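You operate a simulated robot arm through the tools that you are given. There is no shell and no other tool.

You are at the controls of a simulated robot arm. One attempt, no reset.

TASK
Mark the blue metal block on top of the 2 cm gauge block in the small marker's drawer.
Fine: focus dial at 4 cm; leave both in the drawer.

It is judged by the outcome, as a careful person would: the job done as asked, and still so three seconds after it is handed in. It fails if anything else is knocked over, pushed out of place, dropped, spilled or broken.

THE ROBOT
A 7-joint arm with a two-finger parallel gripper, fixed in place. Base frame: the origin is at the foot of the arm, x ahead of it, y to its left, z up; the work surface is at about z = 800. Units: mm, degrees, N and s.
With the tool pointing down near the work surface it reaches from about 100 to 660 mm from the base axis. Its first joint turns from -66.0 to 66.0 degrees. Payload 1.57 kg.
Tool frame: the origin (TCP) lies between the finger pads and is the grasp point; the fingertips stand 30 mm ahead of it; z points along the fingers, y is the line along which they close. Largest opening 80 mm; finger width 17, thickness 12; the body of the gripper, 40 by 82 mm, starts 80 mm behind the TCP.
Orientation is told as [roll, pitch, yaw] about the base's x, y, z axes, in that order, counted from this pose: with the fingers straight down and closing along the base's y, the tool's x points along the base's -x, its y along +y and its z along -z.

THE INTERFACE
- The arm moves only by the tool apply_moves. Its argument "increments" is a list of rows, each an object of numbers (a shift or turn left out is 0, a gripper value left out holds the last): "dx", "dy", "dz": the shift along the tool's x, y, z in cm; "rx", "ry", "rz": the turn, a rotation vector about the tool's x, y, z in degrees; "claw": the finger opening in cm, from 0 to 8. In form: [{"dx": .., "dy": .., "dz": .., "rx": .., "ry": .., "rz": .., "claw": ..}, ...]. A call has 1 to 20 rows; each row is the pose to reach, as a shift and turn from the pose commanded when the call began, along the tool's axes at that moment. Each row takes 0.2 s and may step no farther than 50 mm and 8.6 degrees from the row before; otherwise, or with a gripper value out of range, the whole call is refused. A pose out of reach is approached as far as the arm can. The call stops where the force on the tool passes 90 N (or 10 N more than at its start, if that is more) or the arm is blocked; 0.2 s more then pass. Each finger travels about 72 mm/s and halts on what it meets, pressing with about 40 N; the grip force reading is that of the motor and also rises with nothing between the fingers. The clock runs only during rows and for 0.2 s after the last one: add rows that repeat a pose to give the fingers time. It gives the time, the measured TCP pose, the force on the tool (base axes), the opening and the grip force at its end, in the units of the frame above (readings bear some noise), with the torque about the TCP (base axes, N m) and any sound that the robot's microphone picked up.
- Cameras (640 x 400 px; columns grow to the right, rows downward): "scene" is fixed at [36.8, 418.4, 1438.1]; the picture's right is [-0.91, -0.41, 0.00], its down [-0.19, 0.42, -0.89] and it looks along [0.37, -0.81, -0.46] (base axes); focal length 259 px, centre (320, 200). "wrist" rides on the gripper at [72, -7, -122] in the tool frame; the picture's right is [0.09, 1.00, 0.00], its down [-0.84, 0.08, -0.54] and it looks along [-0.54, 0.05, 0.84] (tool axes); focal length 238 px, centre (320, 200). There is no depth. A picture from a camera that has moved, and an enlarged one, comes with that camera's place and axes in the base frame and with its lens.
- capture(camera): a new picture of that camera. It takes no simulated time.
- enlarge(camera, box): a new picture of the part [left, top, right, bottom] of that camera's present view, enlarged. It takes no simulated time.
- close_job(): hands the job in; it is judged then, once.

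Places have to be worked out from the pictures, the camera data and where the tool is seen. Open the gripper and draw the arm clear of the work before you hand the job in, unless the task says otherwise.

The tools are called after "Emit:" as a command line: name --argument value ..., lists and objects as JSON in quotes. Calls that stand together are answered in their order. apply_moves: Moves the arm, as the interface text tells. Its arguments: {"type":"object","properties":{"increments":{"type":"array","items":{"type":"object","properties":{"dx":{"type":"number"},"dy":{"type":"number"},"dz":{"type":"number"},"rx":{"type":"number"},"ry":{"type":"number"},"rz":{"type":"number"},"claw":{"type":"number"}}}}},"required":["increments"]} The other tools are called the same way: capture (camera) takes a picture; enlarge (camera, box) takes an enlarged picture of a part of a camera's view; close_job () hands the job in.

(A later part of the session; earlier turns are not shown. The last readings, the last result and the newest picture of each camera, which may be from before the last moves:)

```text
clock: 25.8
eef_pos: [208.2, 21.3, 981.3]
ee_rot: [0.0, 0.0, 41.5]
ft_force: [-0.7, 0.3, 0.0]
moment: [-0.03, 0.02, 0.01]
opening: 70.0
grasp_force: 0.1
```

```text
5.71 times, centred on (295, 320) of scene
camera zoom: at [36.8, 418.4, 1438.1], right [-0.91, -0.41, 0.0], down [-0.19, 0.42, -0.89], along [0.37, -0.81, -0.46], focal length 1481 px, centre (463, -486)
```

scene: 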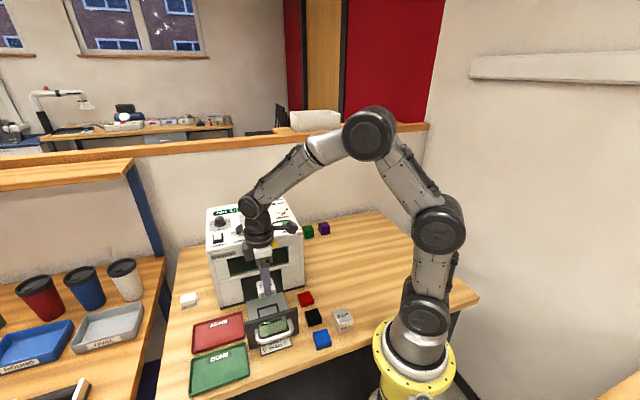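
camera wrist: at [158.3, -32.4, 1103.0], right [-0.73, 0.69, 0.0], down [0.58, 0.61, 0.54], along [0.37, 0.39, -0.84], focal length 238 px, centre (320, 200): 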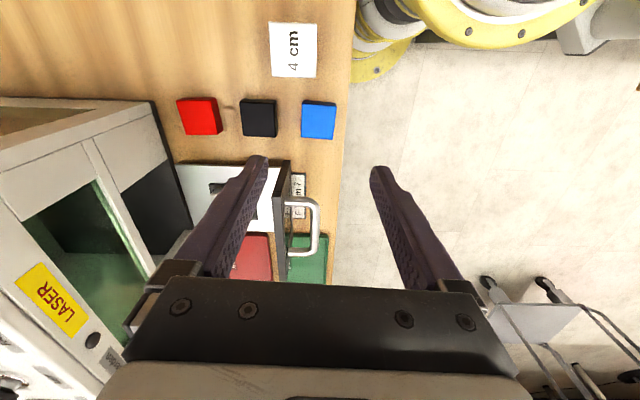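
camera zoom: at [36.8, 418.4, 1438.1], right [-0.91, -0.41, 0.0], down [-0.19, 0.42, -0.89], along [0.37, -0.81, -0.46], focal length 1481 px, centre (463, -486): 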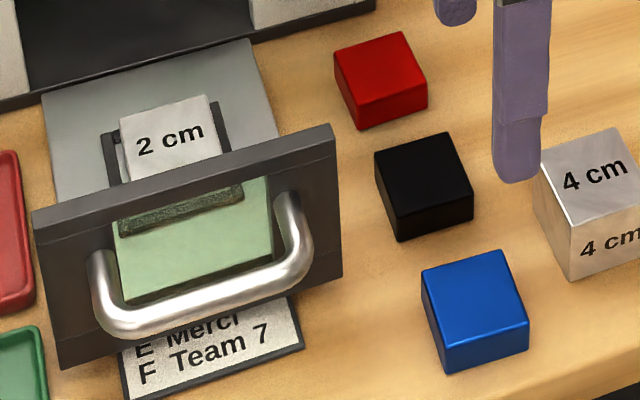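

The gauge sits squarely in the frame. The blue block is about 38 mm square and 20 mm high, offset (-2.5, -2.4) mm in tool axes and turned 1°; I correct, narrow the fingers and descend to just above it.

Emit:
apply_moves --increments '[{"dx": -0.25, "dy": -0.235, "rz": -1.0, "claw": 5.8}, {"dx": -0.25, "dy": -0.235, "rz": -1.0, "dz": 4}, {"dx": -0.25, "dy": -0.235, "rz": -1.0, "dz": 8}, {"dx": -0.25, "dy": -0.235, "rz": -1.0, "dz": 10.5}, {"dx": -0.25, "dy": -0.235, "rz": -1.0, "dz": 10.5}]'

Emit:
capture --camera "wrist"

Emit:
enlarge --camera "wrist" --box '[250, 90, 390, 220]'

```text
clock: 27.0
eef_pos: [212.1, 20.7, 875.0]
ee_rot: [-0.2, 0.0, 42.5]
ft_force: [0.3, 0.5, 0.3]
moment: [0.0, -0.03, -0.01]
opening: 57.8
grasp_force: 0.1
```

```text
taken
camera wrist: at [163.3, -33.5, 998.0], right [-0.74, 0.67, 0.0], down [0.56, 0.62, 0.54], along [0.37, 0.4, -0.84], focal length 238 px, centre (320, 200)
```

wrist: 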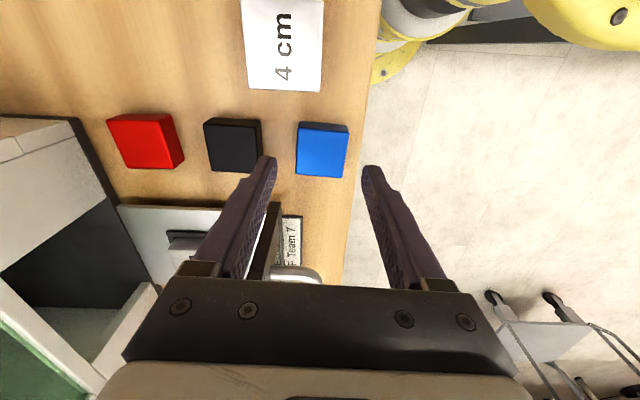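

```text
3.08 times, centred on (320, 155) of wrist
camera zoom: at [163.3, -33.5, 998.0], right [-0.74, 0.67, 0.0], down [0.56, 0.62, 0.54], along [0.37, 0.4, -0.84], focal length 733 px, centre (320, 338)
```

zoom: 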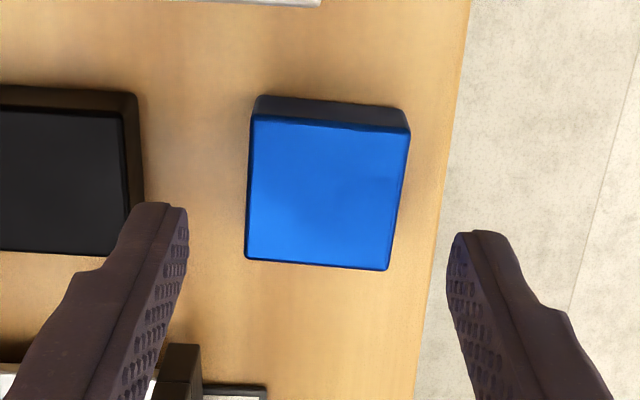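

The blue block is centred within 1 mm. I descend to grip it with tips about 7 mm above the table and close.

Emit:
apply_moves --increments '[{"dz": 2, "dx": 0.06}, {"dz": 3.4, "dx": 0.06}, {"dz": 3.85, "dx": 0.06}, {"dz": 3.85, "dx": 0.06}, {"dz": 3.85, "dx": 0.06, "claw": 4}, {"dz": 3.85, "dx": 0.06, "claw": 3}, {"dz": 3.85, "dx": 0.06, "claw": 3}, {"dz": 3.85, "dx": 0.06, "claw": 3}]'

Emit:
enlarge --camera "wrist" --box '[260, 110, 380, 230]'

```text
clock: 28.8
eef_pos: [212.2, 20.1, 836.1]
ee_rot: [0.1, 0.0, 42.6]
ft_force: [0.7, -0.3, -0.3]
moment: [0.01, 0.0, 0.02]
opening: 38.7
grasp_force: 40.0
```

```text
3.33 times, centred on (320, 170) of wrist
camera zoom: at [162.3, -33.3, 959.2], right [-0.74, 0.67, 0.0], down [0.56, 0.62, 0.54], along [0.36, 0.4, -0.84], focal length 794 px, centre (320, 300)
```

zoom: 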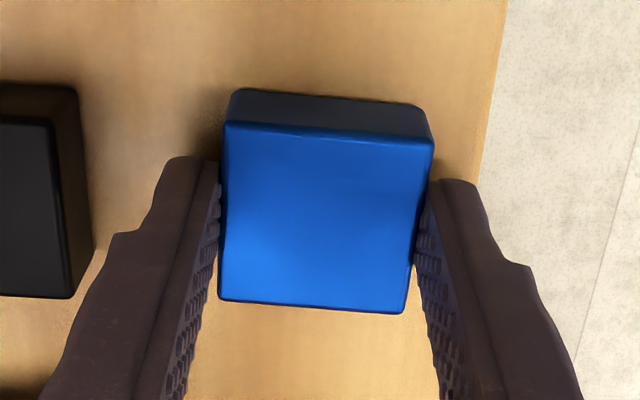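

Blue block gripped (38.7 mm, 40 N), centred in the hand. I lift it and carry it over the gauge in the drawer, hovering high first.

Emit:
apply_moves --increments '[{"dz": -2}, {"dz": -5}, {"dz": -9}, {"dz": -12.4}, {"dz": -12.4, "dx": -3, "dy": -2.8, "rz": -1}, {"dz": -12.4, "dx": -6, "dy": -5.6, "rz": -2}, {"dz": -12.4, "dx": -9, "dy": -8.4, "rz": -2.8}, {"dz": -12.4, "dx": -11.89, "dy": -11.06, "rz": -2.8}, {"dz": -12.4, "dx": -11.89, "dy": -11.06, "rz": -2.8}, {"dz": -12.4, "dx": -11.89, "dy": -11.06, "rz": -2.8}]'

Emit:
capture --camera "wrist"

Emit:
enlarge --camera "wrist" --box '[260, 80, 380, 220]'

Emit:
capture --camera "scene"

```text
clock: 31.0
eef_pos: [374.3, 18.7, 961.9]
ee_rot: [0.0, 0.0, 45.3]
ft_force: [0.2, 0.7, -0.9]
moment: [0.01, -0.01, 0.01]
opening: 39.2
grasp_force: 39.6
```

```text
taken
camera wrist: at [327.6, -38.2, 1083.6], right [-0.77, 0.64, 0.0], down [0.53, 0.65, 0.54], along [0.34, 0.42, -0.84], focal length 238 px, centre (320, 200)
```

wrist: 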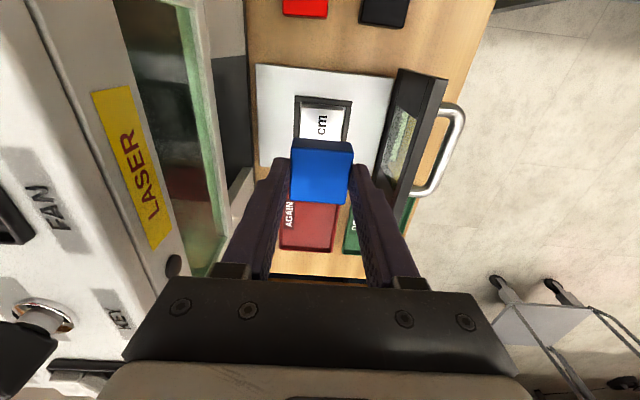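

```text
2.86 times, centred on (320, 150) of wrist
camera zoom: at [327.6, -38.2, 1083.6], right [-0.77, 0.64, 0.0], down [0.53, 0.65, 0.54], along [0.34, 0.42, -0.84], focal length 681 px, centre (320, 343)
```

zoom: 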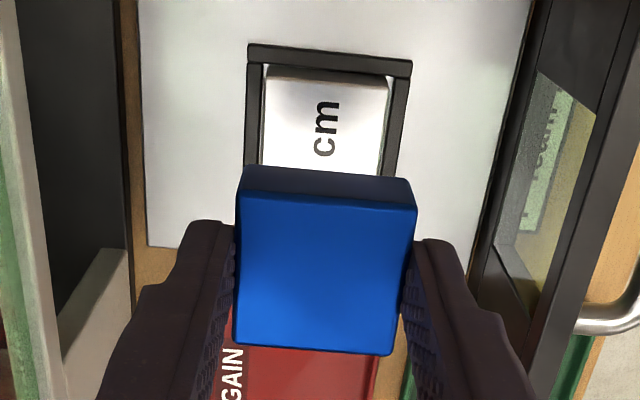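

```text
taken
```

scene: 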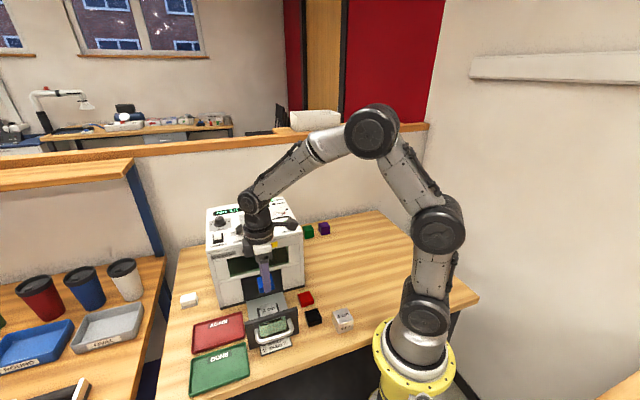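

The gauge's top lies about 1.5 mm towards tool -x from the blue block's centre. I correct and descend to a few mm above it.

Emit:
apply_moves --increments '[{"dx": -0.15, "dy": 0.04}, {"dx": -0.15, "dy": 0.04, "dz": 3.5}, {"dx": -0.15, "dy": 0.04, "dz": 6.5}, {"dx": -0.15, "dy": 0.04, "dz": 7.7}, {"dx": -0.15, "dy": 0.04, "dz": 7.9}, {"dx": -0.15, "dy": 0.04, "dz": 7.9}]'

Emit:
enlarge --camera "wrist" --box '[260, 100, 380, 220]'

Emit:
enlarge --camera "scene" --box '[240, 275, 310, 330]'

```text
clock: 32.4
eef_pos: [374.6, 20.9, 881.7]
ee_rot: [0.0, 0.0, 45.3]
ft_force: [0.0, -0.2, -1.1]
moment: [0.04, 0.03, 0.01]
opening: 39.0
grasp_force: 39.6
```

```text
3.33 times, centred on (320, 160) of wrist
camera zoom: at [328.4, -35.6, 1003.9], right [-0.77, 0.64, 0.0], down [0.53, 0.65, 0.54], along [0.34, 0.42, -0.84], focal length 794 px, centre (320, 333)
```

zoom: 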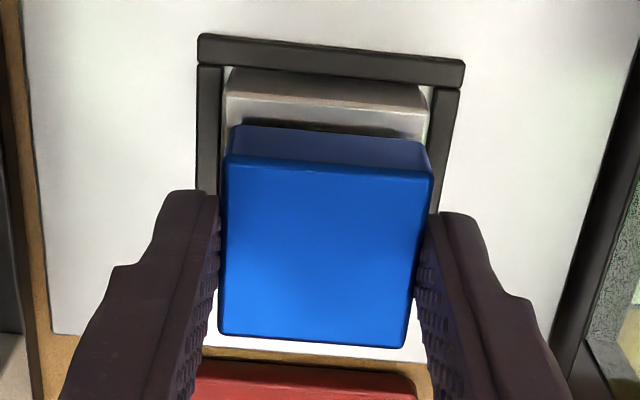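

```text
7.27 times, centred on (275, 302) of scene
camera zoom: at [36.8, 418.4, 1438.1], right [-0.91, -0.41, 0.0], down [-0.19, 0.42, -0.89], along [0.37, -0.81, -0.46], focal length 1885 px, centre (647, -546)
```

zoom: 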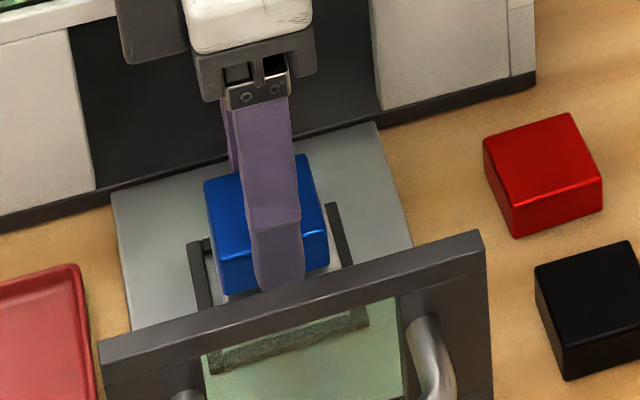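

Closer view suggests about 1 mm correction back. I apply it and lower gently toward the gauge's top.

Emit:
apply_moves --increments '[{"dx": 0.08, "dy": -0.07}, {"dx": 0.08, "dy": -0.07, "dz": 0.25}, {"dx": 0.08, "dy": -0.07, "dz": 0.4}, {"dx": 0.08, "dy": -0.07, "dz": 0.4}]'

Emit:
enlarge --camera "wrist" --box '[260, 100, 380, 220]'

```text
clock: 33.4
eef_pos: [375.2, 20.1, 878.1]
ee_rot: [-0.1, 0.0, 45.3]
ft_force: [-0.1, -0.2, -1.4]
moment: [-0.02, 0.0, 0.02]
opening: 38.8
grasp_force: 40.1
```

```text
3.33 times, centred on (320, 160) of wrist
camera zoom: at [328.1, -36.5, 1000.2], right [-0.77, 0.63, 0.0], down [0.53, 0.65, 0.54], along [0.34, 0.42, -0.84], focal length 794 px, centre (320, 333)
```

zoom: 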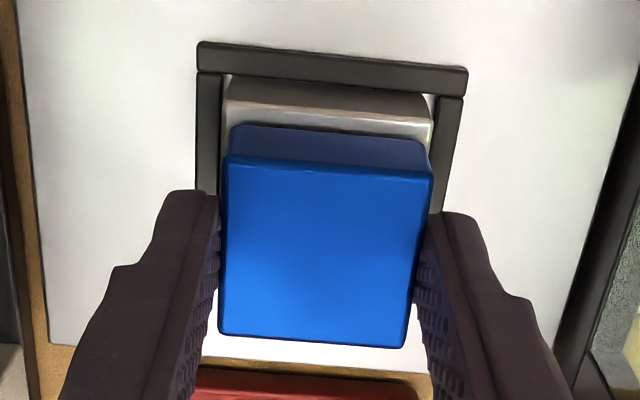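

Emit:
apply_moves --increments '[{"dz": 0.07}, {"dz": 0.12}, {"dz": 0.12}]'

```text
clock: 34.2
eef_pos: [374.2, 20.0, 876.0]
ee_rot: [0.0, -0.1, 45.3]
ft_force: [0.4, 0.0, -0.3]
moment: [0.02, 0.03, 0.01]
opening: 39.0
grasp_force: 40.1
```

No contact yet; I go on 1 mm at a time.

Emit:
apply_moves --increments '[{"dz": 0.05}, {"dz": 0.1}, {"dz": 0.1}]'

```text
clock: 35.0
eef_pos: [374.6, 21.1, 875.6]
ee_rot: [-0.1, 0.0, 45.3]
ft_force: [-0.1, 0.3, -0.5]
moment: [0.0, -0.01, 0.01]
opening: 39.1
grasp_force: 40.1
```

Emit:
apply_moves --increments '[{"dz": 0.05}, {"dz": 0.1}, {"dz": 0.1}]'

Emit:
enlarge --camera "wrist" --box '[260, 100, 380, 220]'

```text
clock: 35.8
eef_pos: [374.6, 19.6, 875.1]
ee_rot: [-0.1, -0.1, 45.3]
ft_force: [-1.7, -1.8, 10.2]
moment: [0.0, 0.14, 0.0]
opening: 39.0
grasp_force: 40.1
```

```text
3.33 times, centred on (320, 160) of wrist
camera zoom: at [328.1, -36.5, 997.7], right [-0.77, 0.63, 0.0], down [0.53, 0.65, 0.54], along [0.35, 0.42, -0.84], focal length 794 px, centre (320, 333)
```

zoom: 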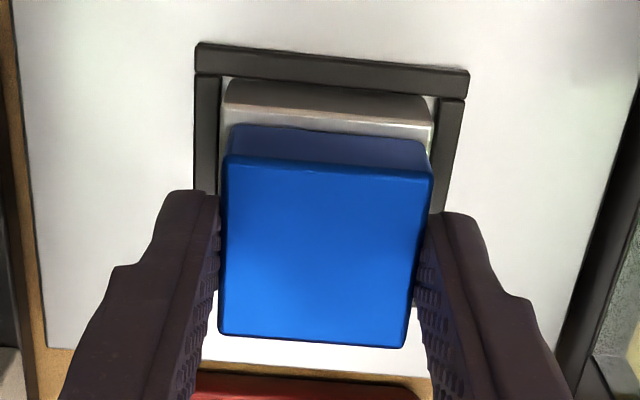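

Contact at 10 N. The block sits about 1.3 mm off the gauge's centre along tool x; I lift 1.5 mm, shift by that and set it down again.

Emit:
apply_moves --increments '[{"dz": -0.2}, {"dz": -0.2, "dx": 0.13}, {"dz": -0.2, "dx": 0.13}, {"dz": -0.1, "dx": 0.13}, {"dz": -0.03, "dx": 0.13}, {"dz": -0.03, "dx": 0.13}]'

Emit:
enlarge --camera "wrist" --box '[260, 100, 380, 220]'

```text
clock: 37.2
eef_pos: [373.4, 19.2, 876.1]
ee_rot: [0.0, -0.1, 45.3]
ft_force: [-1.5, -1.6, 4.7]
moment: [-0.02, 0.08, 0.01]
opening: 39.0
grasp_force: 40.0
```

```text
3.33 times, centred on (320, 160) of wrist
camera zoom: at [326.9, -37.3, 997.8], right [-0.77, 0.63, 0.0], down [0.53, 0.65, 0.54], along [0.35, 0.42, -0.84], focal length 794 px, centre (320, 333)
```

zoom: 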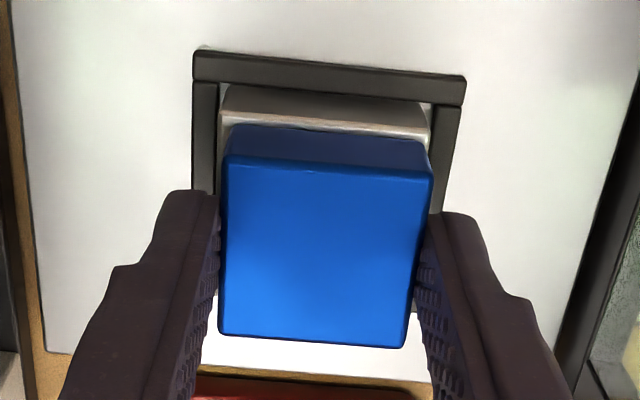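

Now nicely centred, with a light 5 N contact. I open the fingers gently and rise straight up.

Emit:
apply_moves --increments '[{"claw": 4.2}, {"claw": 5.0}, {"claw": 5.2}, {"claw": 5.2}]'

Emit:
enlarge --camera "wrist" --box '[260, 100, 380, 220]'

```text
clock: 38.2
eef_pos: [374.2, 18.7, 875.6]
ee_rot: [0.0, 0.0, 45.4]
ft_force: [1.1, 0.7, -0.5]
moment: [0.0, 0.0, 0.03]
opening: 52.0
grasp_force: 0.0
```

```text
3.33 times, centred on (320, 160) of wrist
camera zoom: at [326.8, -37.2, 997.5], right [-0.77, 0.63, 0.0], down [0.53, 0.65, 0.54], along [0.34, 0.42, -0.84], focal length 794 px, centre (320, 333)
```

zoom: 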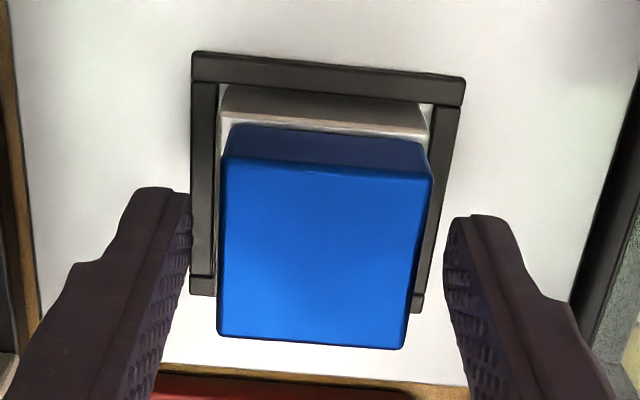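

The stack stands in the drawer, released. I rise straight up and then move over the control panel to measure the cm dial from above.

Emit:
apply_moves --increments '[{"dz": -1.5}, {"dz": -4}, {"dz": -8}, {"dz": -12.5}, {"dz": -17}, {"dz": -21.5}, {"dz": -26.5}, {"dz": -26.5, "dy": -4.5, "claw": 8}, {"dz": -26.5, "dy": -9}, {"dz": -26.5, "dy": -13.5}, {"dz": -26.5, "dy": -17.5, "dx": 0.25}, {"dz": -26.5, "dy": -19.8, "dx": 0.25}, {"dz": -26.5, "dy": -19.8, "dx": 0.25}]'

Emit:
capture --camera "wrist"

Emit:
capture --camera "scene"

Emit:
enlarge --camera "scene" --box '[240, 285, 320, 345]'

```text
clock: 41.0
eef_pos: [512.1, -123.1, 1141.3]
ee_rot: [0.0, 0.1, 45.3]
ft_force: [1.0, -0.5, -0.2]
moment: [0.01, 0.01, -0.04]
opening: 80.1
grasp_force: 0.1
```

```text
taken
camera wrist: at [466.3, -179.3, 1263.1], right [-0.77, 0.63, 0.0], down [0.53, 0.65, 0.54], along [0.34, 0.42, -0.84], focal length 238 px, centre (320, 200)
```

wrist: 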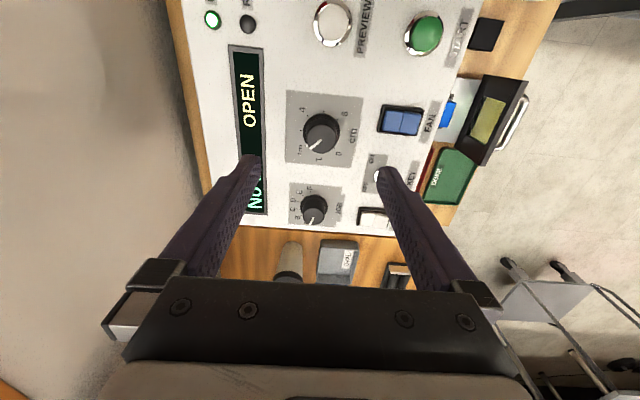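

```text
taken
```

scene: 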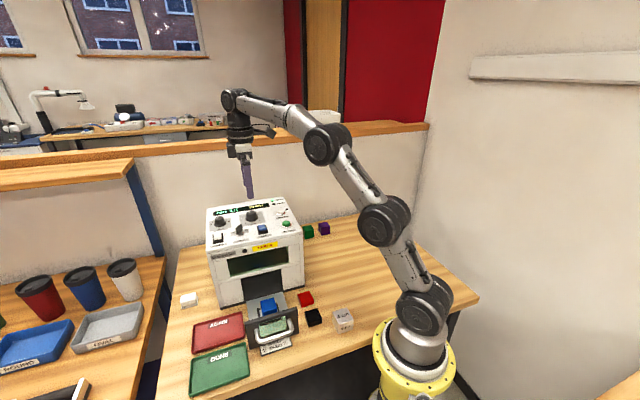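

```text
6.67 times, centred on (280, 315) of scene
camera zoom: at [36.8, 418.4, 1438.1], right [-0.91, -0.41, 0.0], down [-0.19, 0.42, -0.89], along [0.37, -0.81, -0.46], focal length 1728 px, centre (587, -567)
```

zoom: 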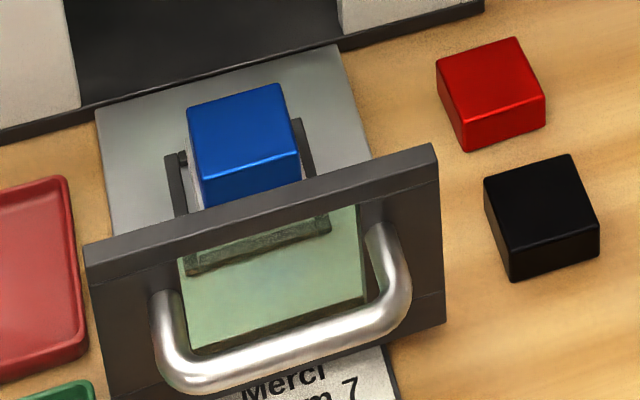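

The stack stands well in the drawer. Now I zoom on the panel's dials and buttons from this overhead view.

Emit:
enlarge --camera "wrist" --box '[270, 80, 380, 180]'

Emit:
enlarge --camera "wrist" --box '[180, 0, 480, 180]'

Emit:
enlarge --camera "wrist" --box '[270, 150, 430, 250]'

Emit:
enlarge --camera "scene" --box '[200, 195, 300, 265]'

```text
4.00 times, centred on (325, 130) of wrist
camera zoom: at [466.3, -179.3, 1263.1], right [-0.77, 0.63, 0.0], down [0.53, 0.65, 0.54], along [0.34, 0.42, -0.84], focal length 953 px, centre (300, 480)
```

zoom: 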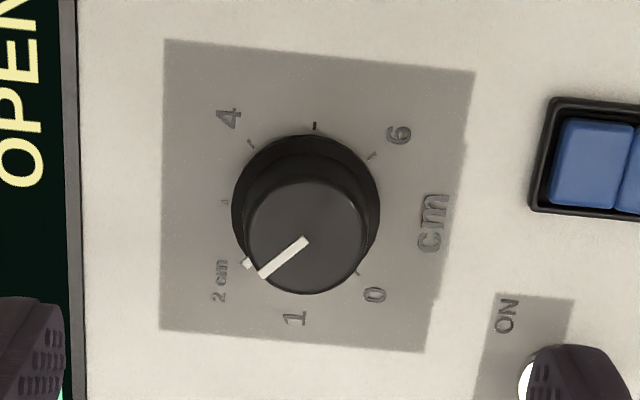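

```text
2.13 times, centred on (330, 90) of wrist
camera zoom: at [466.3, -179.3, 1263.1], right [-0.77, 0.63, 0.0], down [0.53, 0.65, 0.54], along [0.34, 0.42, -0.84], focal length 508 px, centre (299, 435)
```

zoom: 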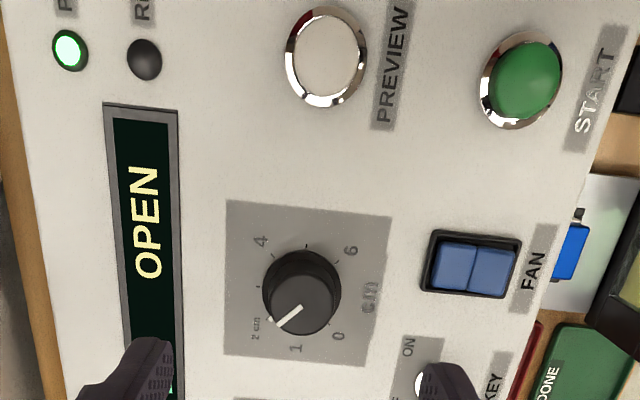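

```text
4.00 times, centred on (350, 200) of wrist
camera zoom: at [466.3, -179.3, 1263.1], right [-0.77, 0.63, 0.0], down [0.53, 0.65, 0.54], along [0.34, 0.42, -0.84], focal length 953 px, centre (200, 200)
```

zoom: 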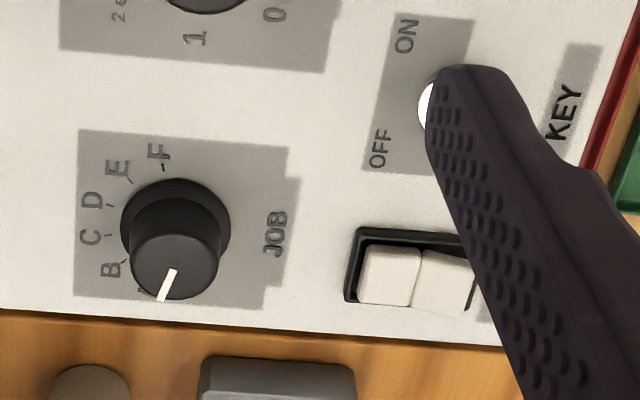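

```text
5.71 times, centred on (250, 230) of scene
camera zoom: at [36.8, 418.4, 1438.1], right [-0.91, -0.41, 0.0], down [-0.19, 0.42, -0.89], along [0.37, -0.81, -0.46], focal length 1481 px, centre (720, 29)
```

zoom: 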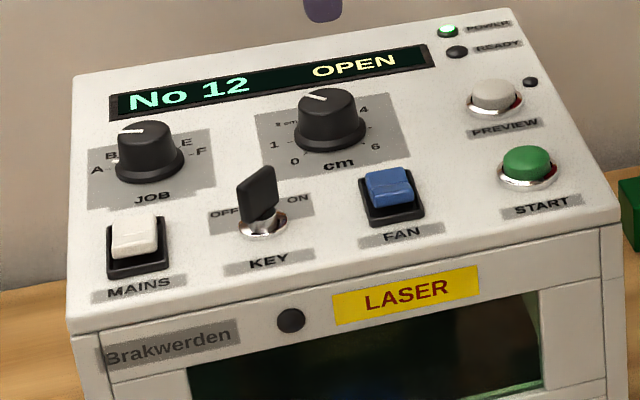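

The panel is practically horizontal (panel z ≈ 1014, cm knob top ≈ 1037, knob Ø ≈ 30 mm) and the dial has 45° per cm with the pointer at 2, so 4 is 90° clockwise. I centre over the knob and descend to just above it for a close look.

Emit:
apply_moves --increments '[{"dx": -0.25, "dy": 0.13, "claw": 6}, {"dx": -0.25, "dy": 0.13, "dz": 2.5, "claw": 6}, {"dx": -0.25, "dy": 0.13, "dz": 4.5}, {"dx": -0.25, "dy": 0.13, "dz": 5.4}, {"dx": -0.25, "dy": 0.13, "dz": 5.4}]'

Emit:
enlarge --camera "wrist" --box '[250, 90, 390, 220]'

Emit:
enlarge --camera "scene" --box '[200, 175, 310, 255]'

```text
clock: 42.2
eef_pos: [513.5, -119.3, 1087.3]
ee_rot: [0.0, -0.1, 45.3]
ft_force: [-0.2, 0.4, 0.4]
moment: [0.01, -0.01, 0.02]
opening: 60.1
grasp_force: 0.0
```

```text
3.08 times, centred on (320, 155) of wrist
camera zoom: at [466.7, -175.8, 1208.5], right [-0.77, 0.63, 0.0], down [0.53, 0.65, 0.54], along [0.34, 0.42, -0.84], focal length 733 px, centre (320, 338)
```

zoom: 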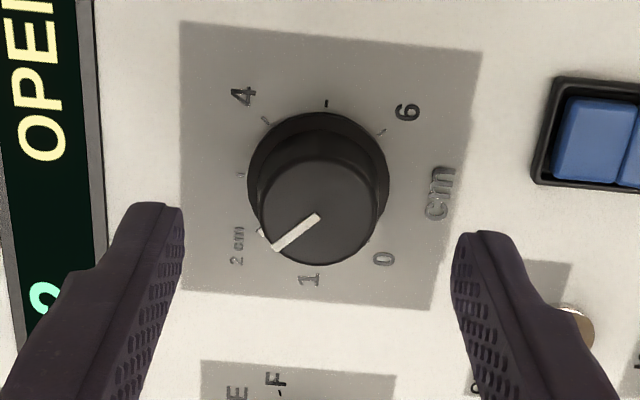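

```text
5.00 times, centred on (255, 215) of scene
camera zoom: at [36.8, 418.4, 1438.1], right [-0.91, -0.41, 0.0], down [-0.19, 0.42, -0.89], along [0.37, -0.81, -0.46], focal length 1296 px, centre (645, 125)
```

zoom: 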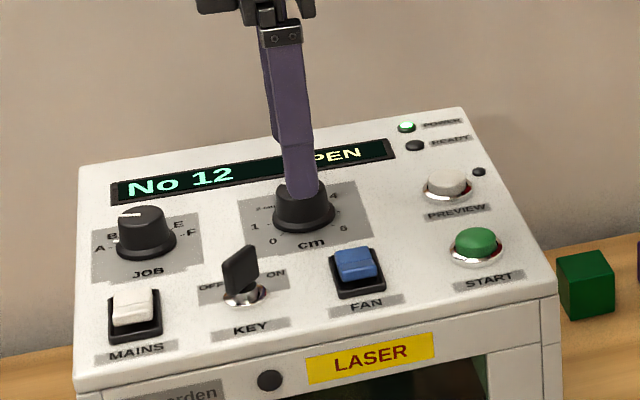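

The knob's axis is at tool (-1.5, -0.5) mm from the TCP. I correct, descend so the tips reach about 12 mm below the knob's top, without closing yet.

Emit:
apply_moves --increments '[{"dx": -0.15, "dy": -0.05}, {"dx": -0.15, "dy": -0.05, "dz": 1.5}, {"dx": -0.15, "dy": -0.05, "dz": 2.7}, {"dx": -0.15, "dy": -0.05, "dz": 3.2}, {"dx": -0.15, "dy": -0.05, "dz": 3.2}]'

Emit:
enlarge --camera "wrist" --box '[250, 100, 390, 230]'

Emit:
enlarge --camera "scene" --box '[220, 180, 290, 240]'

```text
clock: 43.4
eef_pos: [515.2, -117.1, 1054.9]
ee_rot: [0.0, 0.0, 45.3]
ft_force: [0.0, 0.1, -0.9]
moment: [0.02, 0.01, -0.01]
opening: 60.1
grasp_force: 0.1
```

```text
3.08 times, centred on (320, 165) of wrist
camera zoom: at [467.9, -175.0, 1176.4], right [-0.77, 0.64, 0.0], down [0.53, 0.65, 0.54], along [0.34, 0.42, -0.84], focal length 733 px, centre (320, 308)
```

zoom: 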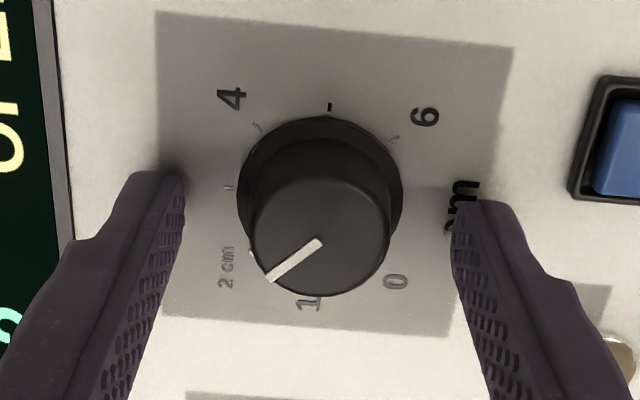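

```text
6.67 times, centred on (255, 210) of scene
camera zoom: at [36.8, 418.4, 1438.1], right [-0.91, -0.41, 0.0], down [-0.19, 0.42, -0.89], along [0.37, -0.81, -0.46], focal length 1728 px, centre (753, 133)
```

zoom: 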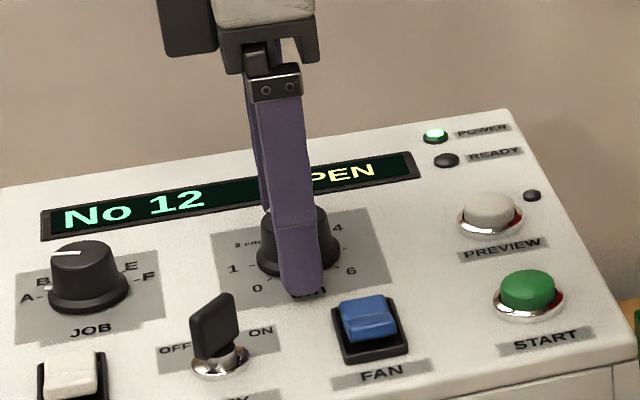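

The knob is centred between the fingers. I close on it.

Emit:
apply_moves --increments '[{"dy": -0.05, "claw": 4}, {"dy": -0.05, "claw": 2.4}, {"dy": -0.05, "claw": 2.4}, {"dy": -0.05, "claw": 2.4}]'

Emit:
enlarge --camera "wrist" --box '[250, 100, 390, 230]'

```text
clock: 44.4
eef_pos: [514.9, -119.5, 1054.4]
ee_rot: [-0.1, -0.1, 45.2]
ft_force: [-0.2, 0.4, -0.8]
moment: [0.04, 0.02, -0.02]
opening: 35.8
grasp_force: 42.5
```

```text
3.08 times, centred on (320, 165) of wrist
camera zoom: at [468.2, -175.1, 1176.4], right [-0.77, 0.63, 0.0], down [0.53, 0.65, 0.54], along [0.34, 0.42, -0.84], focal length 733 px, centre (320, 308)
```

zoom: 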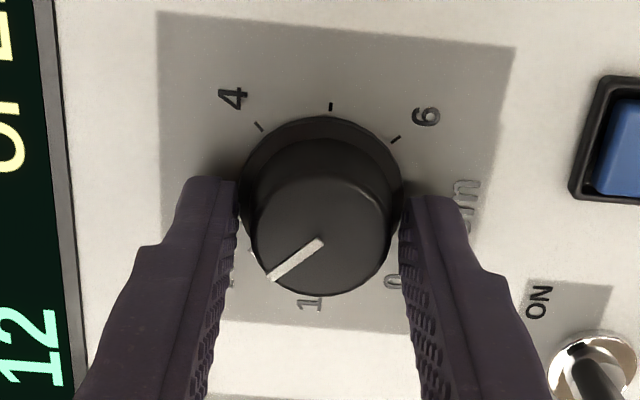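

The fingers stopped at 35.8 mm, so the tips are on the skirt. I open, rise 4 mm and grip the 30 mm body instead.

Emit:
apply_moves --increments '[{"claw": 4.5}, {"claw": 5}, {"dz": -0.4, "claw": 5}, {"dz": -0.4, "claw": 3.5}, {"dz": -0.4, "claw": 2.4}, {"dz": -0.4, "claw": 2.4}, {"dz": -0.4, "claw": 2.4}]'

Emit:
enlarge --camera "wrist" --box '[250, 100, 390, 230]'

```text
clock: 46.0
eef_pos: [515.9, -118.9, 1057.7]
ee_rot: [0.0, 0.0, 45.3]
ft_force: [-0.7, 0.4, -0.6]
moment: [0.14, 0.04, 0.01]
opening: 33.8
grasp_force: 41.2
```

```text
3.08 times, centred on (320, 165) of wrist
camera zoom: at [468.3, -175.2, 1180.4], right [-0.77, 0.63, 0.0], down [0.53, 0.65, 0.54], along [0.34, 0.42, -0.84], focal length 733 px, centre (320, 308)
```

zoom: 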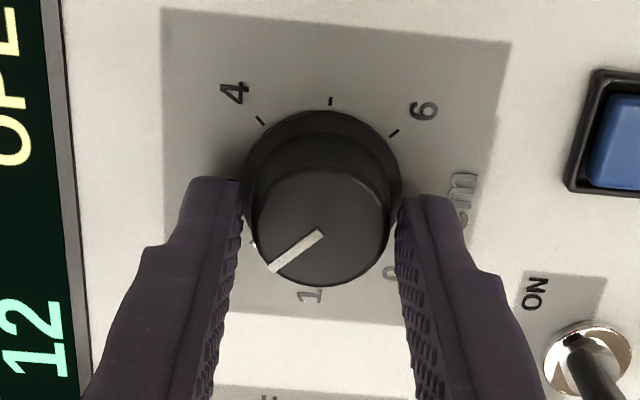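

Now on the (slightly tapered) body at 33.8 mm, 41 N. I turn clockwise 15° first and check that the knob follows.

Emit:
apply_moves --increments '[{"rz": 5}, {"rz": 10}, {"rz": 15}, {"rz": 15}]'

Emit:
enlarge --camera "wrist" --box '[250, 100, 390, 230]'

```text
clock: 47.0
eef_pos: [515.9, -119.1, 1058.3]
ee_rot: [-0.1, -0.1, 30.3]
ft_force: [-2.2, 0.7, -0.5]
moment: [-0.06, 0.09, -0.01]
opening: 34.0
grasp_force: 41.0
```

```text
3.08 times, centred on (320, 165) of wrist
camera zoom: at [455.6, -161.7, 1180.5], right [-0.58, 0.81, 0.0], down [0.68, 0.49, 0.54], along [0.44, 0.31, -0.84], focal length 733 px, centre (320, 308)
```

zoom: 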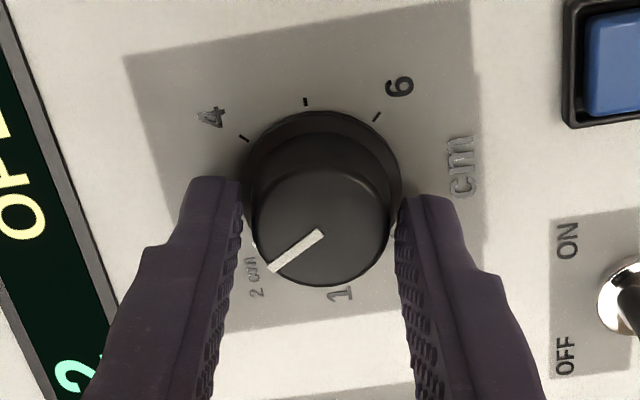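

The knob follows the hand with little torque. I turn the remaining 75°.

Emit:
apply_moves --increments '[{"rz": 7.5}, {"rz": 15}, {"rz": 22.5}, {"rz": 30}, {"rz": 37.5}, {"rz": 45}, {"rz": 52.5}, {"rz": 60}, {"rz": 67.5}, {"rz": 75}, {"rz": 75}]'

Emit:
enlarge --camera "wrist" --box '[250, 100, 390, 230]'

Emit:
enlarge --camera "scene" --box '[205, 180, 305, 250]'

```text
clock: 49.4
eef_pos: [515.3, -121.2, 1057.6]
ee_rot: [-0.2, -0.2, -44.8]
ft_force: [1.2, -23.1, -2.8]
moment: [-0.25, 0.15, 0.01]
opening: 34.0
grasp_force: 42.0
```

```text
3.08 times, centred on (320, 165) of wrist
camera zoom: at [458.5, -75.6, 1180.3], right [0.64, 0.77, 0.0], down [0.65, -0.53, 0.54], along [0.42, -0.35, -0.84], focal length 733 px, centre (320, 308)
```

zoom: 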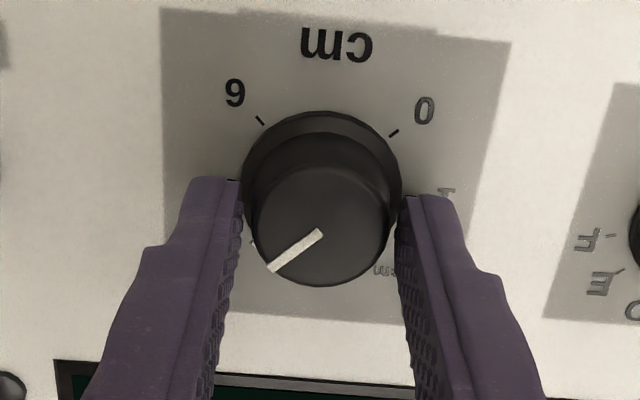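

```text
5.71 times, centred on (255, 215) of scene
camera zoom: at [36.9, 417.7, 1438.3], right [-0.91, -0.41, 0.0], down [-0.19, 0.42, -0.89], along [0.37, -0.81, -0.46], focal length 1481 px, centre (691, 114)
```

zoom: 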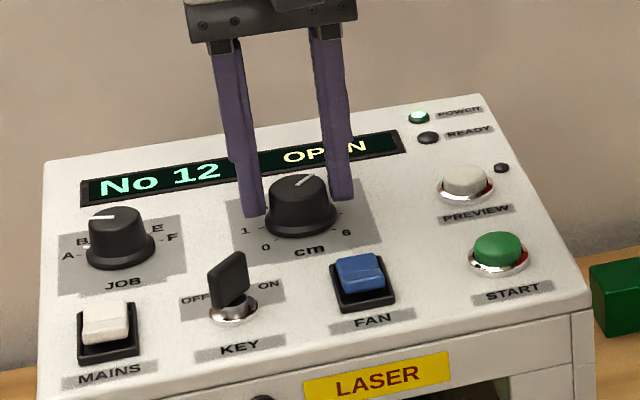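

The pointer now looks turned 90°, with a small side load from the axis offset. I release, and check the pointer against the scale.

Emit:
apply_moves --increments '[{"claw": 4}, {"claw": 5.2}, {"claw": 5.2}, {"dz": -2, "claw": 5.2}, {"dz": -5, "claw": 6}, {"dz": -7, "claw": 6}, {"dz": -7}]'

Emit:
capture --camera "wrist"

Emit:
enlarge --camera "wrist" --box '[265, 60, 375, 170]'

Emit:
enlarge --camera "scene" --box '[230, 195, 280, 235]'

```text
clock: 51.0
eef_pos: [515.3, -119.3, 1128.0]
ee_rot: [0.1, 0.0, -44.7]
ft_force: [-1.0, 0.2, 0.9]
moment: [0.01, -0.01, 0.01]
opening: 60.0
grasp_force: 0.1
```

```text
taken
camera wrist: at [458.5, -73.4, 1250.6], right [0.64, 0.77, 0.0], down [0.65, -0.53, 0.54], along [0.42, -0.34, -0.84], focal length 238 px, centre (320, 200)
```

wrist: 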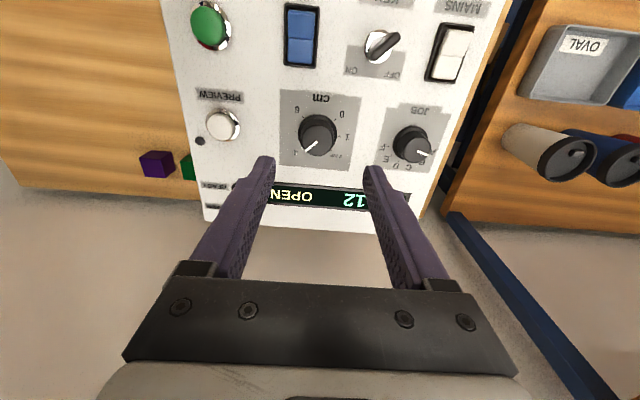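

```text
3.64 times, centred on (320, 115) of wrist
camera zoom: at [458.5, -73.4, 1250.6], right [0.64, 0.77, 0.0], down [0.65, -0.53, 0.54], along [0.42, -0.34, -0.84], focal length 867 px, centre (320, 509)
```

zoom: 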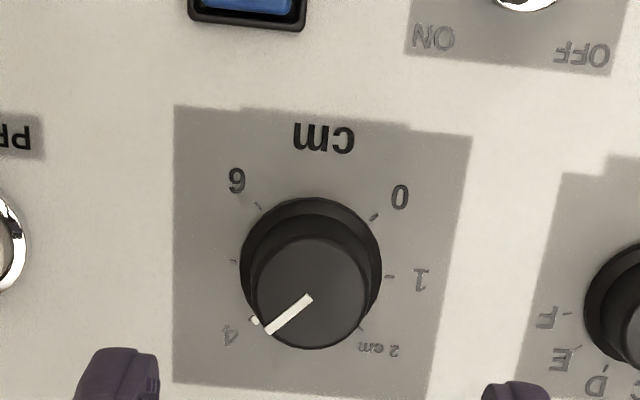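

```text
10.00 times, centred on (255, 215) of scene
camera zoom: at [36.8, 418.4, 1438.1], right [-0.91, -0.41, 0.0], down [-0.19, 0.42, -0.89], along [0.37, -0.81, -0.46], focal length 2591 px, centre (970, 50)
```

zoom: 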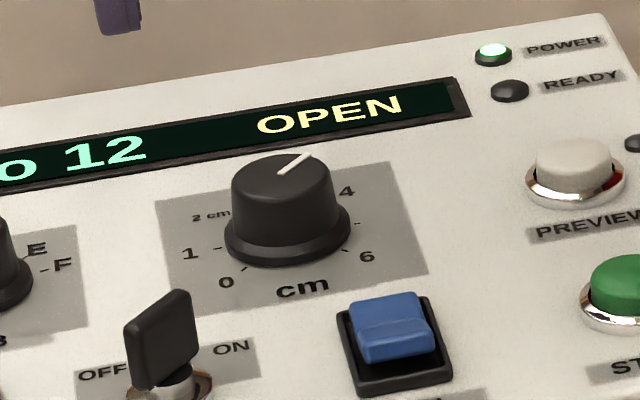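

The pointer is at 4 (matching the mirrored 2-tick geometry). Next I check the key, fan and mains switches from here before closing the drawer.

Emit:
enlarge --camera "wrist" --box '[270, 0, 480, 130]'

Emit:
enlarge --camera "scene" --box '[205, 220, 275, 260]'

Emit:
enlarge --camera "wrist" --box '[380, 110, 450, 180]'

```text
3.05 times, centred on (375, 65) of wrist
camera zoom: at [458.5, -73.4, 1250.6], right [0.64, 0.77, 0.0], down [0.65, -0.53, 0.54], along [0.42, -0.34, -0.84], focal length 726 px, centre (152, 611)
```

zoom: 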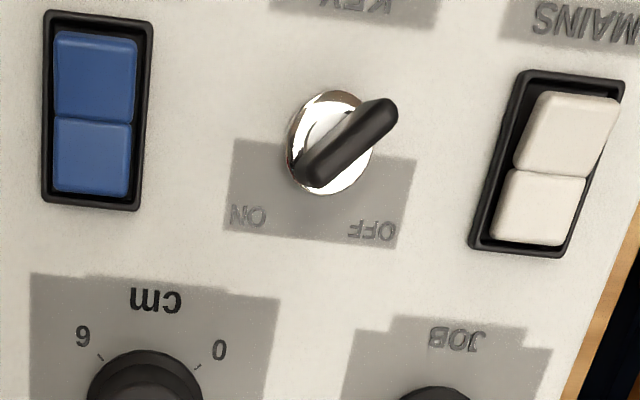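

```text
9.14 times, centred on (240, 240) of scene
camera zoom: at [36.8, 418.4, 1438.1], right [-0.91, -0.41, 0.0], down [-0.19, 0.42, -0.89], along [0.37, -0.81, -0.46], focal length 2369 px, centre (1051, -166)
```

zoom: 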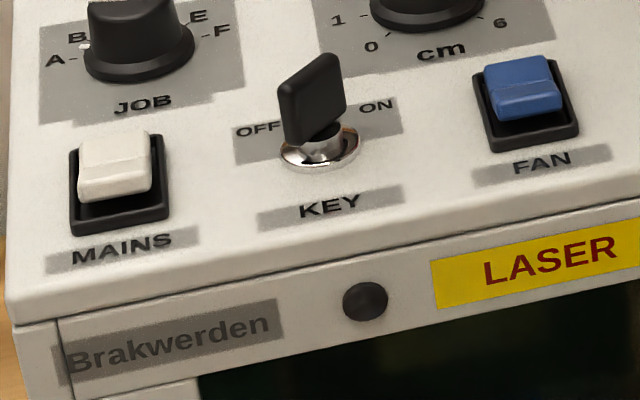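

```text
5.71 times, centred on (415, 145) of wrist
camera zoom: at [458.5, -73.4, 1250.6], right [0.64, 0.77, 0.0], down [0.65, -0.53, 0.54], along [0.42, -0.34, -0.84], focal length 1362 px, centre (-223, 514)
```

zoom: 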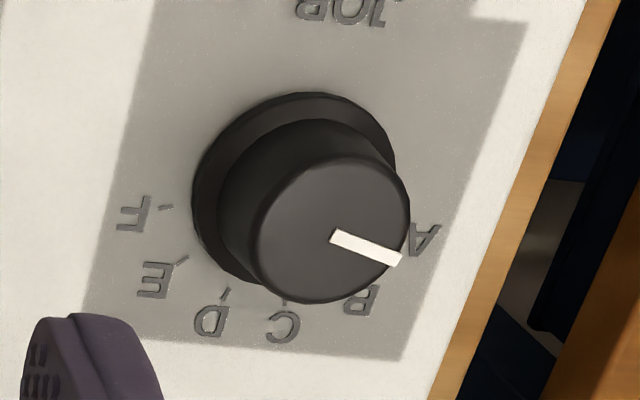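

Key blade points to ON and JOB is at A (left as it is). I compare the two rockers' positions more closely.

Emit:
enlarge --camera "scene" --box '[252, 220, 276, 240]'

Emit:
enlarge --camera "scene" --box '[208, 228, 232, 248]'

Emit:
enlarge --camera "wrist" --box '[280, 0, 325, 75]'

Emit:
enlarge --camera "wrist" --box '[420, 15, 480, 90]'

```text
16.00 times, centred on (264, 230) of scene
camera zoom: at [36.8, 418.4, 1438.1], right [-0.91, -0.41, 0.0], down [-0.19, 0.42, -0.89], along [0.37, -0.81, -0.46], focal length 4146 px, centre (1216, -280)
```

zoom: 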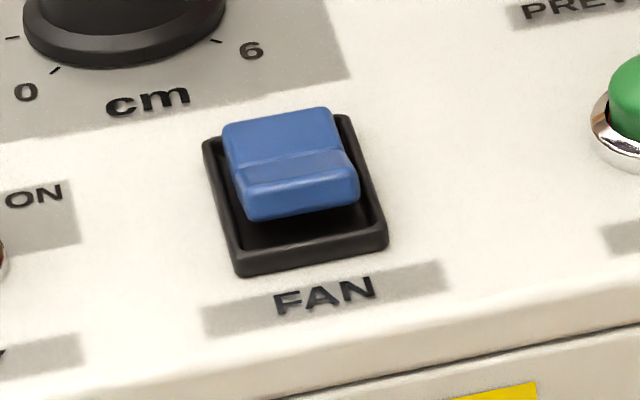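

```text
16.00 times, centred on (220, 238) of scene
camera zoom: at [36.8, 418.4, 1438.1], right [-0.91, -0.41, 0.0], down [-0.19, 0.42, -0.89], along [0.37, -0.81, -0.46], focal length 4146 px, centre (1920, -408)
```

zoom: 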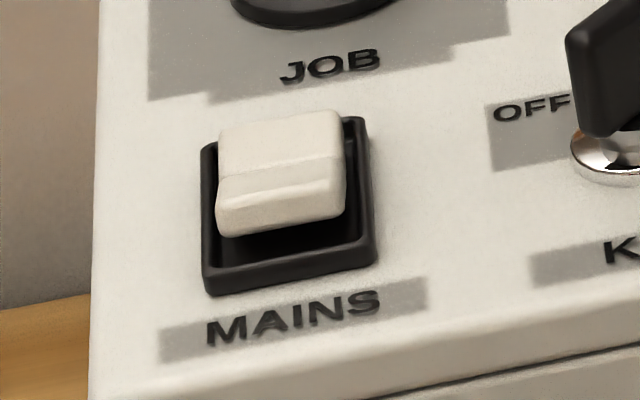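

```text
5.33 times, centred on (302, 38) of wrist
camera zoom: at [458.5, -73.4, 1250.6], right [0.64, 0.77, 0.0], down [0.65, -0.53, 0.54], along [0.42, -0.34, -0.84], focal length 1271 px, centre (413, 1067)
```

zoom: 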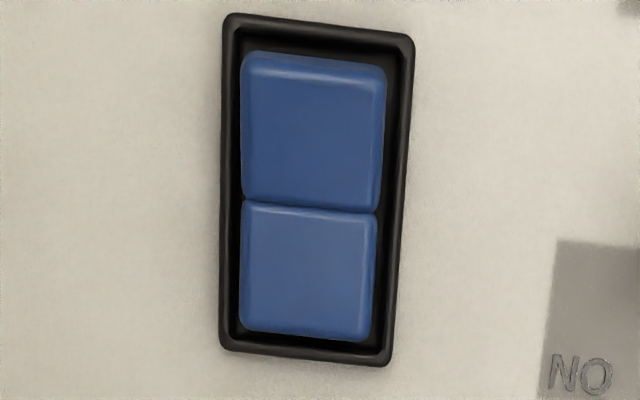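

```text
5.33 times, centred on (450, 52) of wrist
camera zoom: at [458.5, -73.4, 1250.6], right [0.64, 0.77, 0.0], down [0.65, -0.53, 0.54], along [0.42, -0.34, -0.84], focal length 1271 px, centre (-373, 987)
```

zoom: 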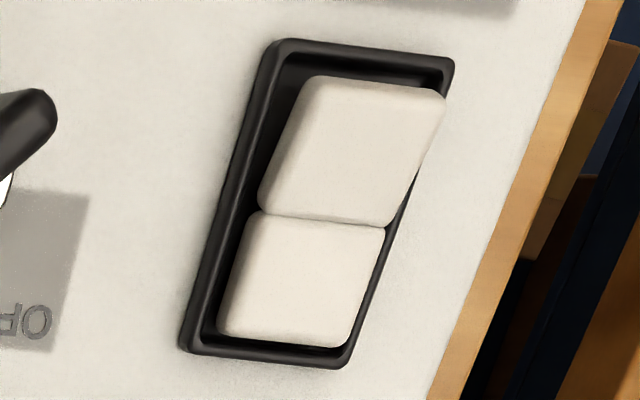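

Both rockers sit alike (back half pressed) and power is lit, so MAINS and FAN are on and the key is ON. Now for closing the drawer: I estimate the handle bar at about (294, 104, 872); I fly out over it with the fingers closed to check.

Emit:
apply_moves --increments '[{"dx": 4.4, "claw": 3}, {"dx": 8.8, "claw": 1}, {"dx": 13.2, "claw": 0}, {"dx": 17.6}, {"dx": 22}, {"dx": 26.4}, {"dx": 30.8}, {"dx": 35.2}, {"dx": 35.2}]'

Emit:
capture --camera "wrist"

Emit:
capture --camera "scene"

```text
clock: 53.0
eef_pos: [264.3, 128.9, 1127.4]
ee_rot: [0.0, 0.1, -44.8]
ft_force: [0.6, 0.2, 0.1]
moment: [-0.03, 0.0, -0.01]
opening: 0.2
grasp_force: 21.2
```

```text
taken
camera wrist: at [208.3, 173.9, 1249.7], right [0.64, 0.77, 0.0], down [0.65, -0.53, 0.54], along [0.42, -0.34, -0.84], focal length 238 px, centre (320, 200)
```

wrist: 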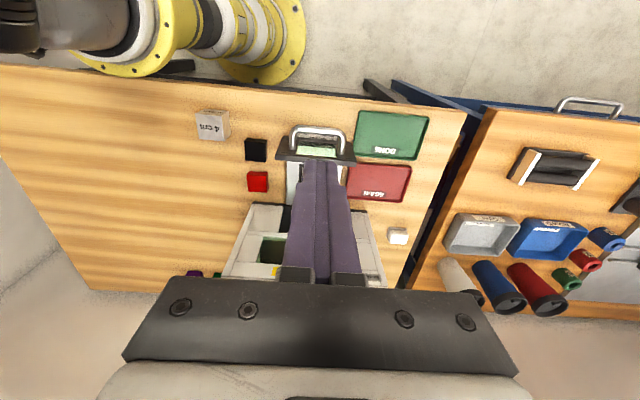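

```text
taken
```

scene: 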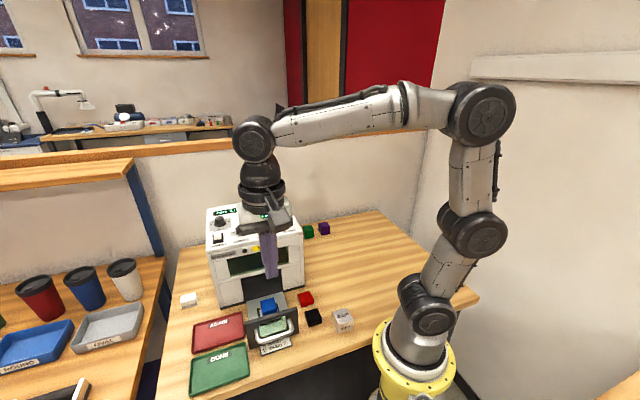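

Emit:
enlarge --camera "wrist" --box '[260, 105, 380, 210]'

Emit:
enlarge --camera "scene" --box '[235, 285, 315, 355]'

```text
3.81 times, centred on (320, 158) of wrist
camera zoom: at [208.3, 173.9, 1249.7], right [0.64, 0.77, 0.0], down [0.65, -0.53, 0.54], along [0.42, -0.34, -0.84], focal length 908 px, centre (320, 362)
```

zoom: 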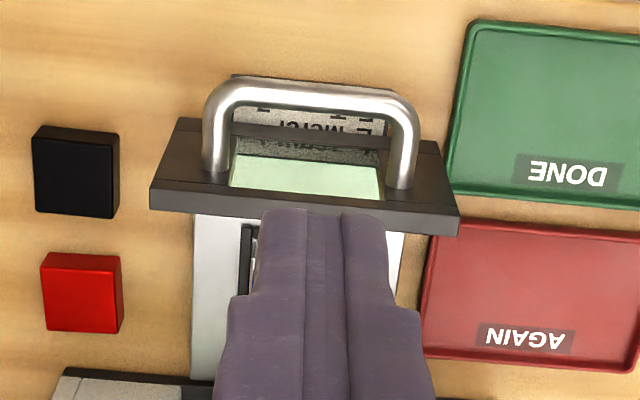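

```text
5.71 times, centred on (275, 320) of scene
camera zoom: at [36.8, 418.4, 1438.1], right [-0.91, -0.41, 0.0], down [-0.19, 0.42, -0.89], along [0.37, -0.81, -0.46], focal length 1481 px, centre (577, -486)
```

zoom: 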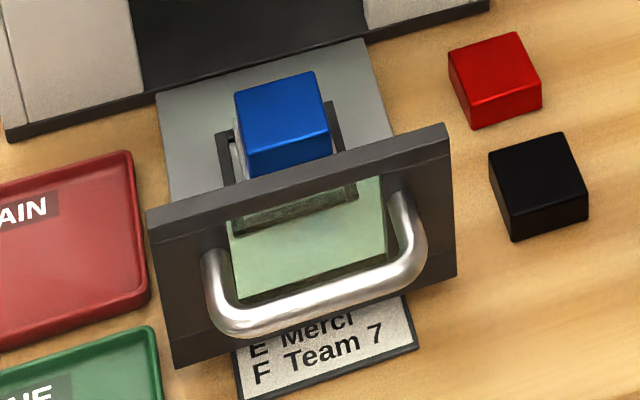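

Handle bar confirmed about 39 mm toward the machine from my TCP line and centred sideways, at z ≈ 868. I descend in front of the handle with closed fingers.

Emit:
apply_moves --increments '[{"dz": 4.5}, {"dz": 9}, {"dz": 13.5}, {"dz": 18}, {"dz": 22}, {"dz": 24.7}, {"dz": 24.7}]'

Emit:
capture --camera "wrist"

Emit:
enlarge --camera "scene" --box '[215, 260, 335, 370]'

```text
clock: 54.6
eef_pos: [265.8, 128.8, 881.2]
ee_rot: [-0.1, 0.0, -44.6]
ft_force: [-0.1, -0.4, -0.1]
moment: [-0.02, -0.01, 0.03]
opening: 0.0
grasp_force: 21.8
```

```text
taken
camera wrist: at [208.9, 174.6, 1002.4], right [0.63, 0.77, 0.0], down [0.65, -0.53, 0.54], along [0.42, -0.34, -0.84], focal length 238 px, centre (320, 200)
```

wrist: 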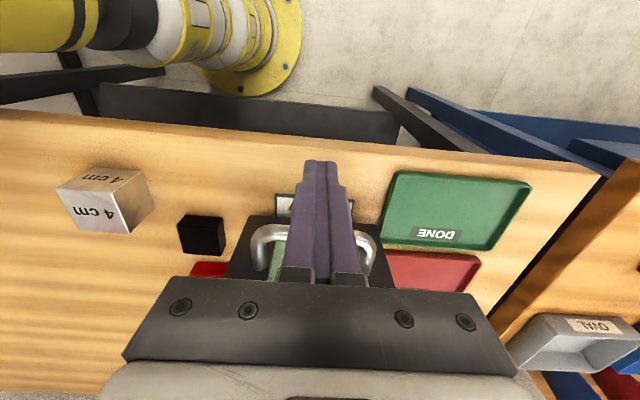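

```text
3.64 times, centred on (275, 315) of scene
camera zoom: at [36.8, 418.4, 1438.1], right [-0.91, -0.41, 0.0], down [-0.19, 0.42, -0.89], along [0.37, -0.81, -0.46], focal length 942 px, centre (484, -218)
```

zoom: 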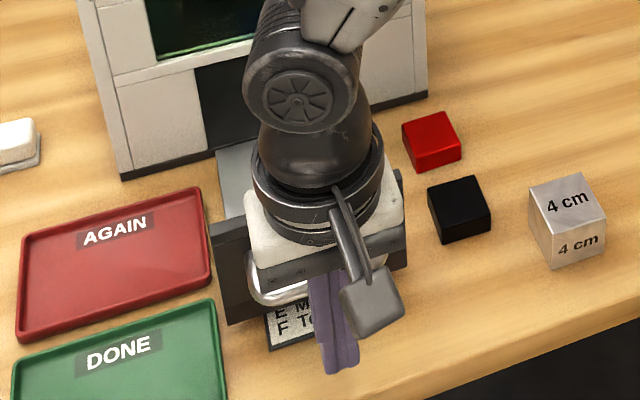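

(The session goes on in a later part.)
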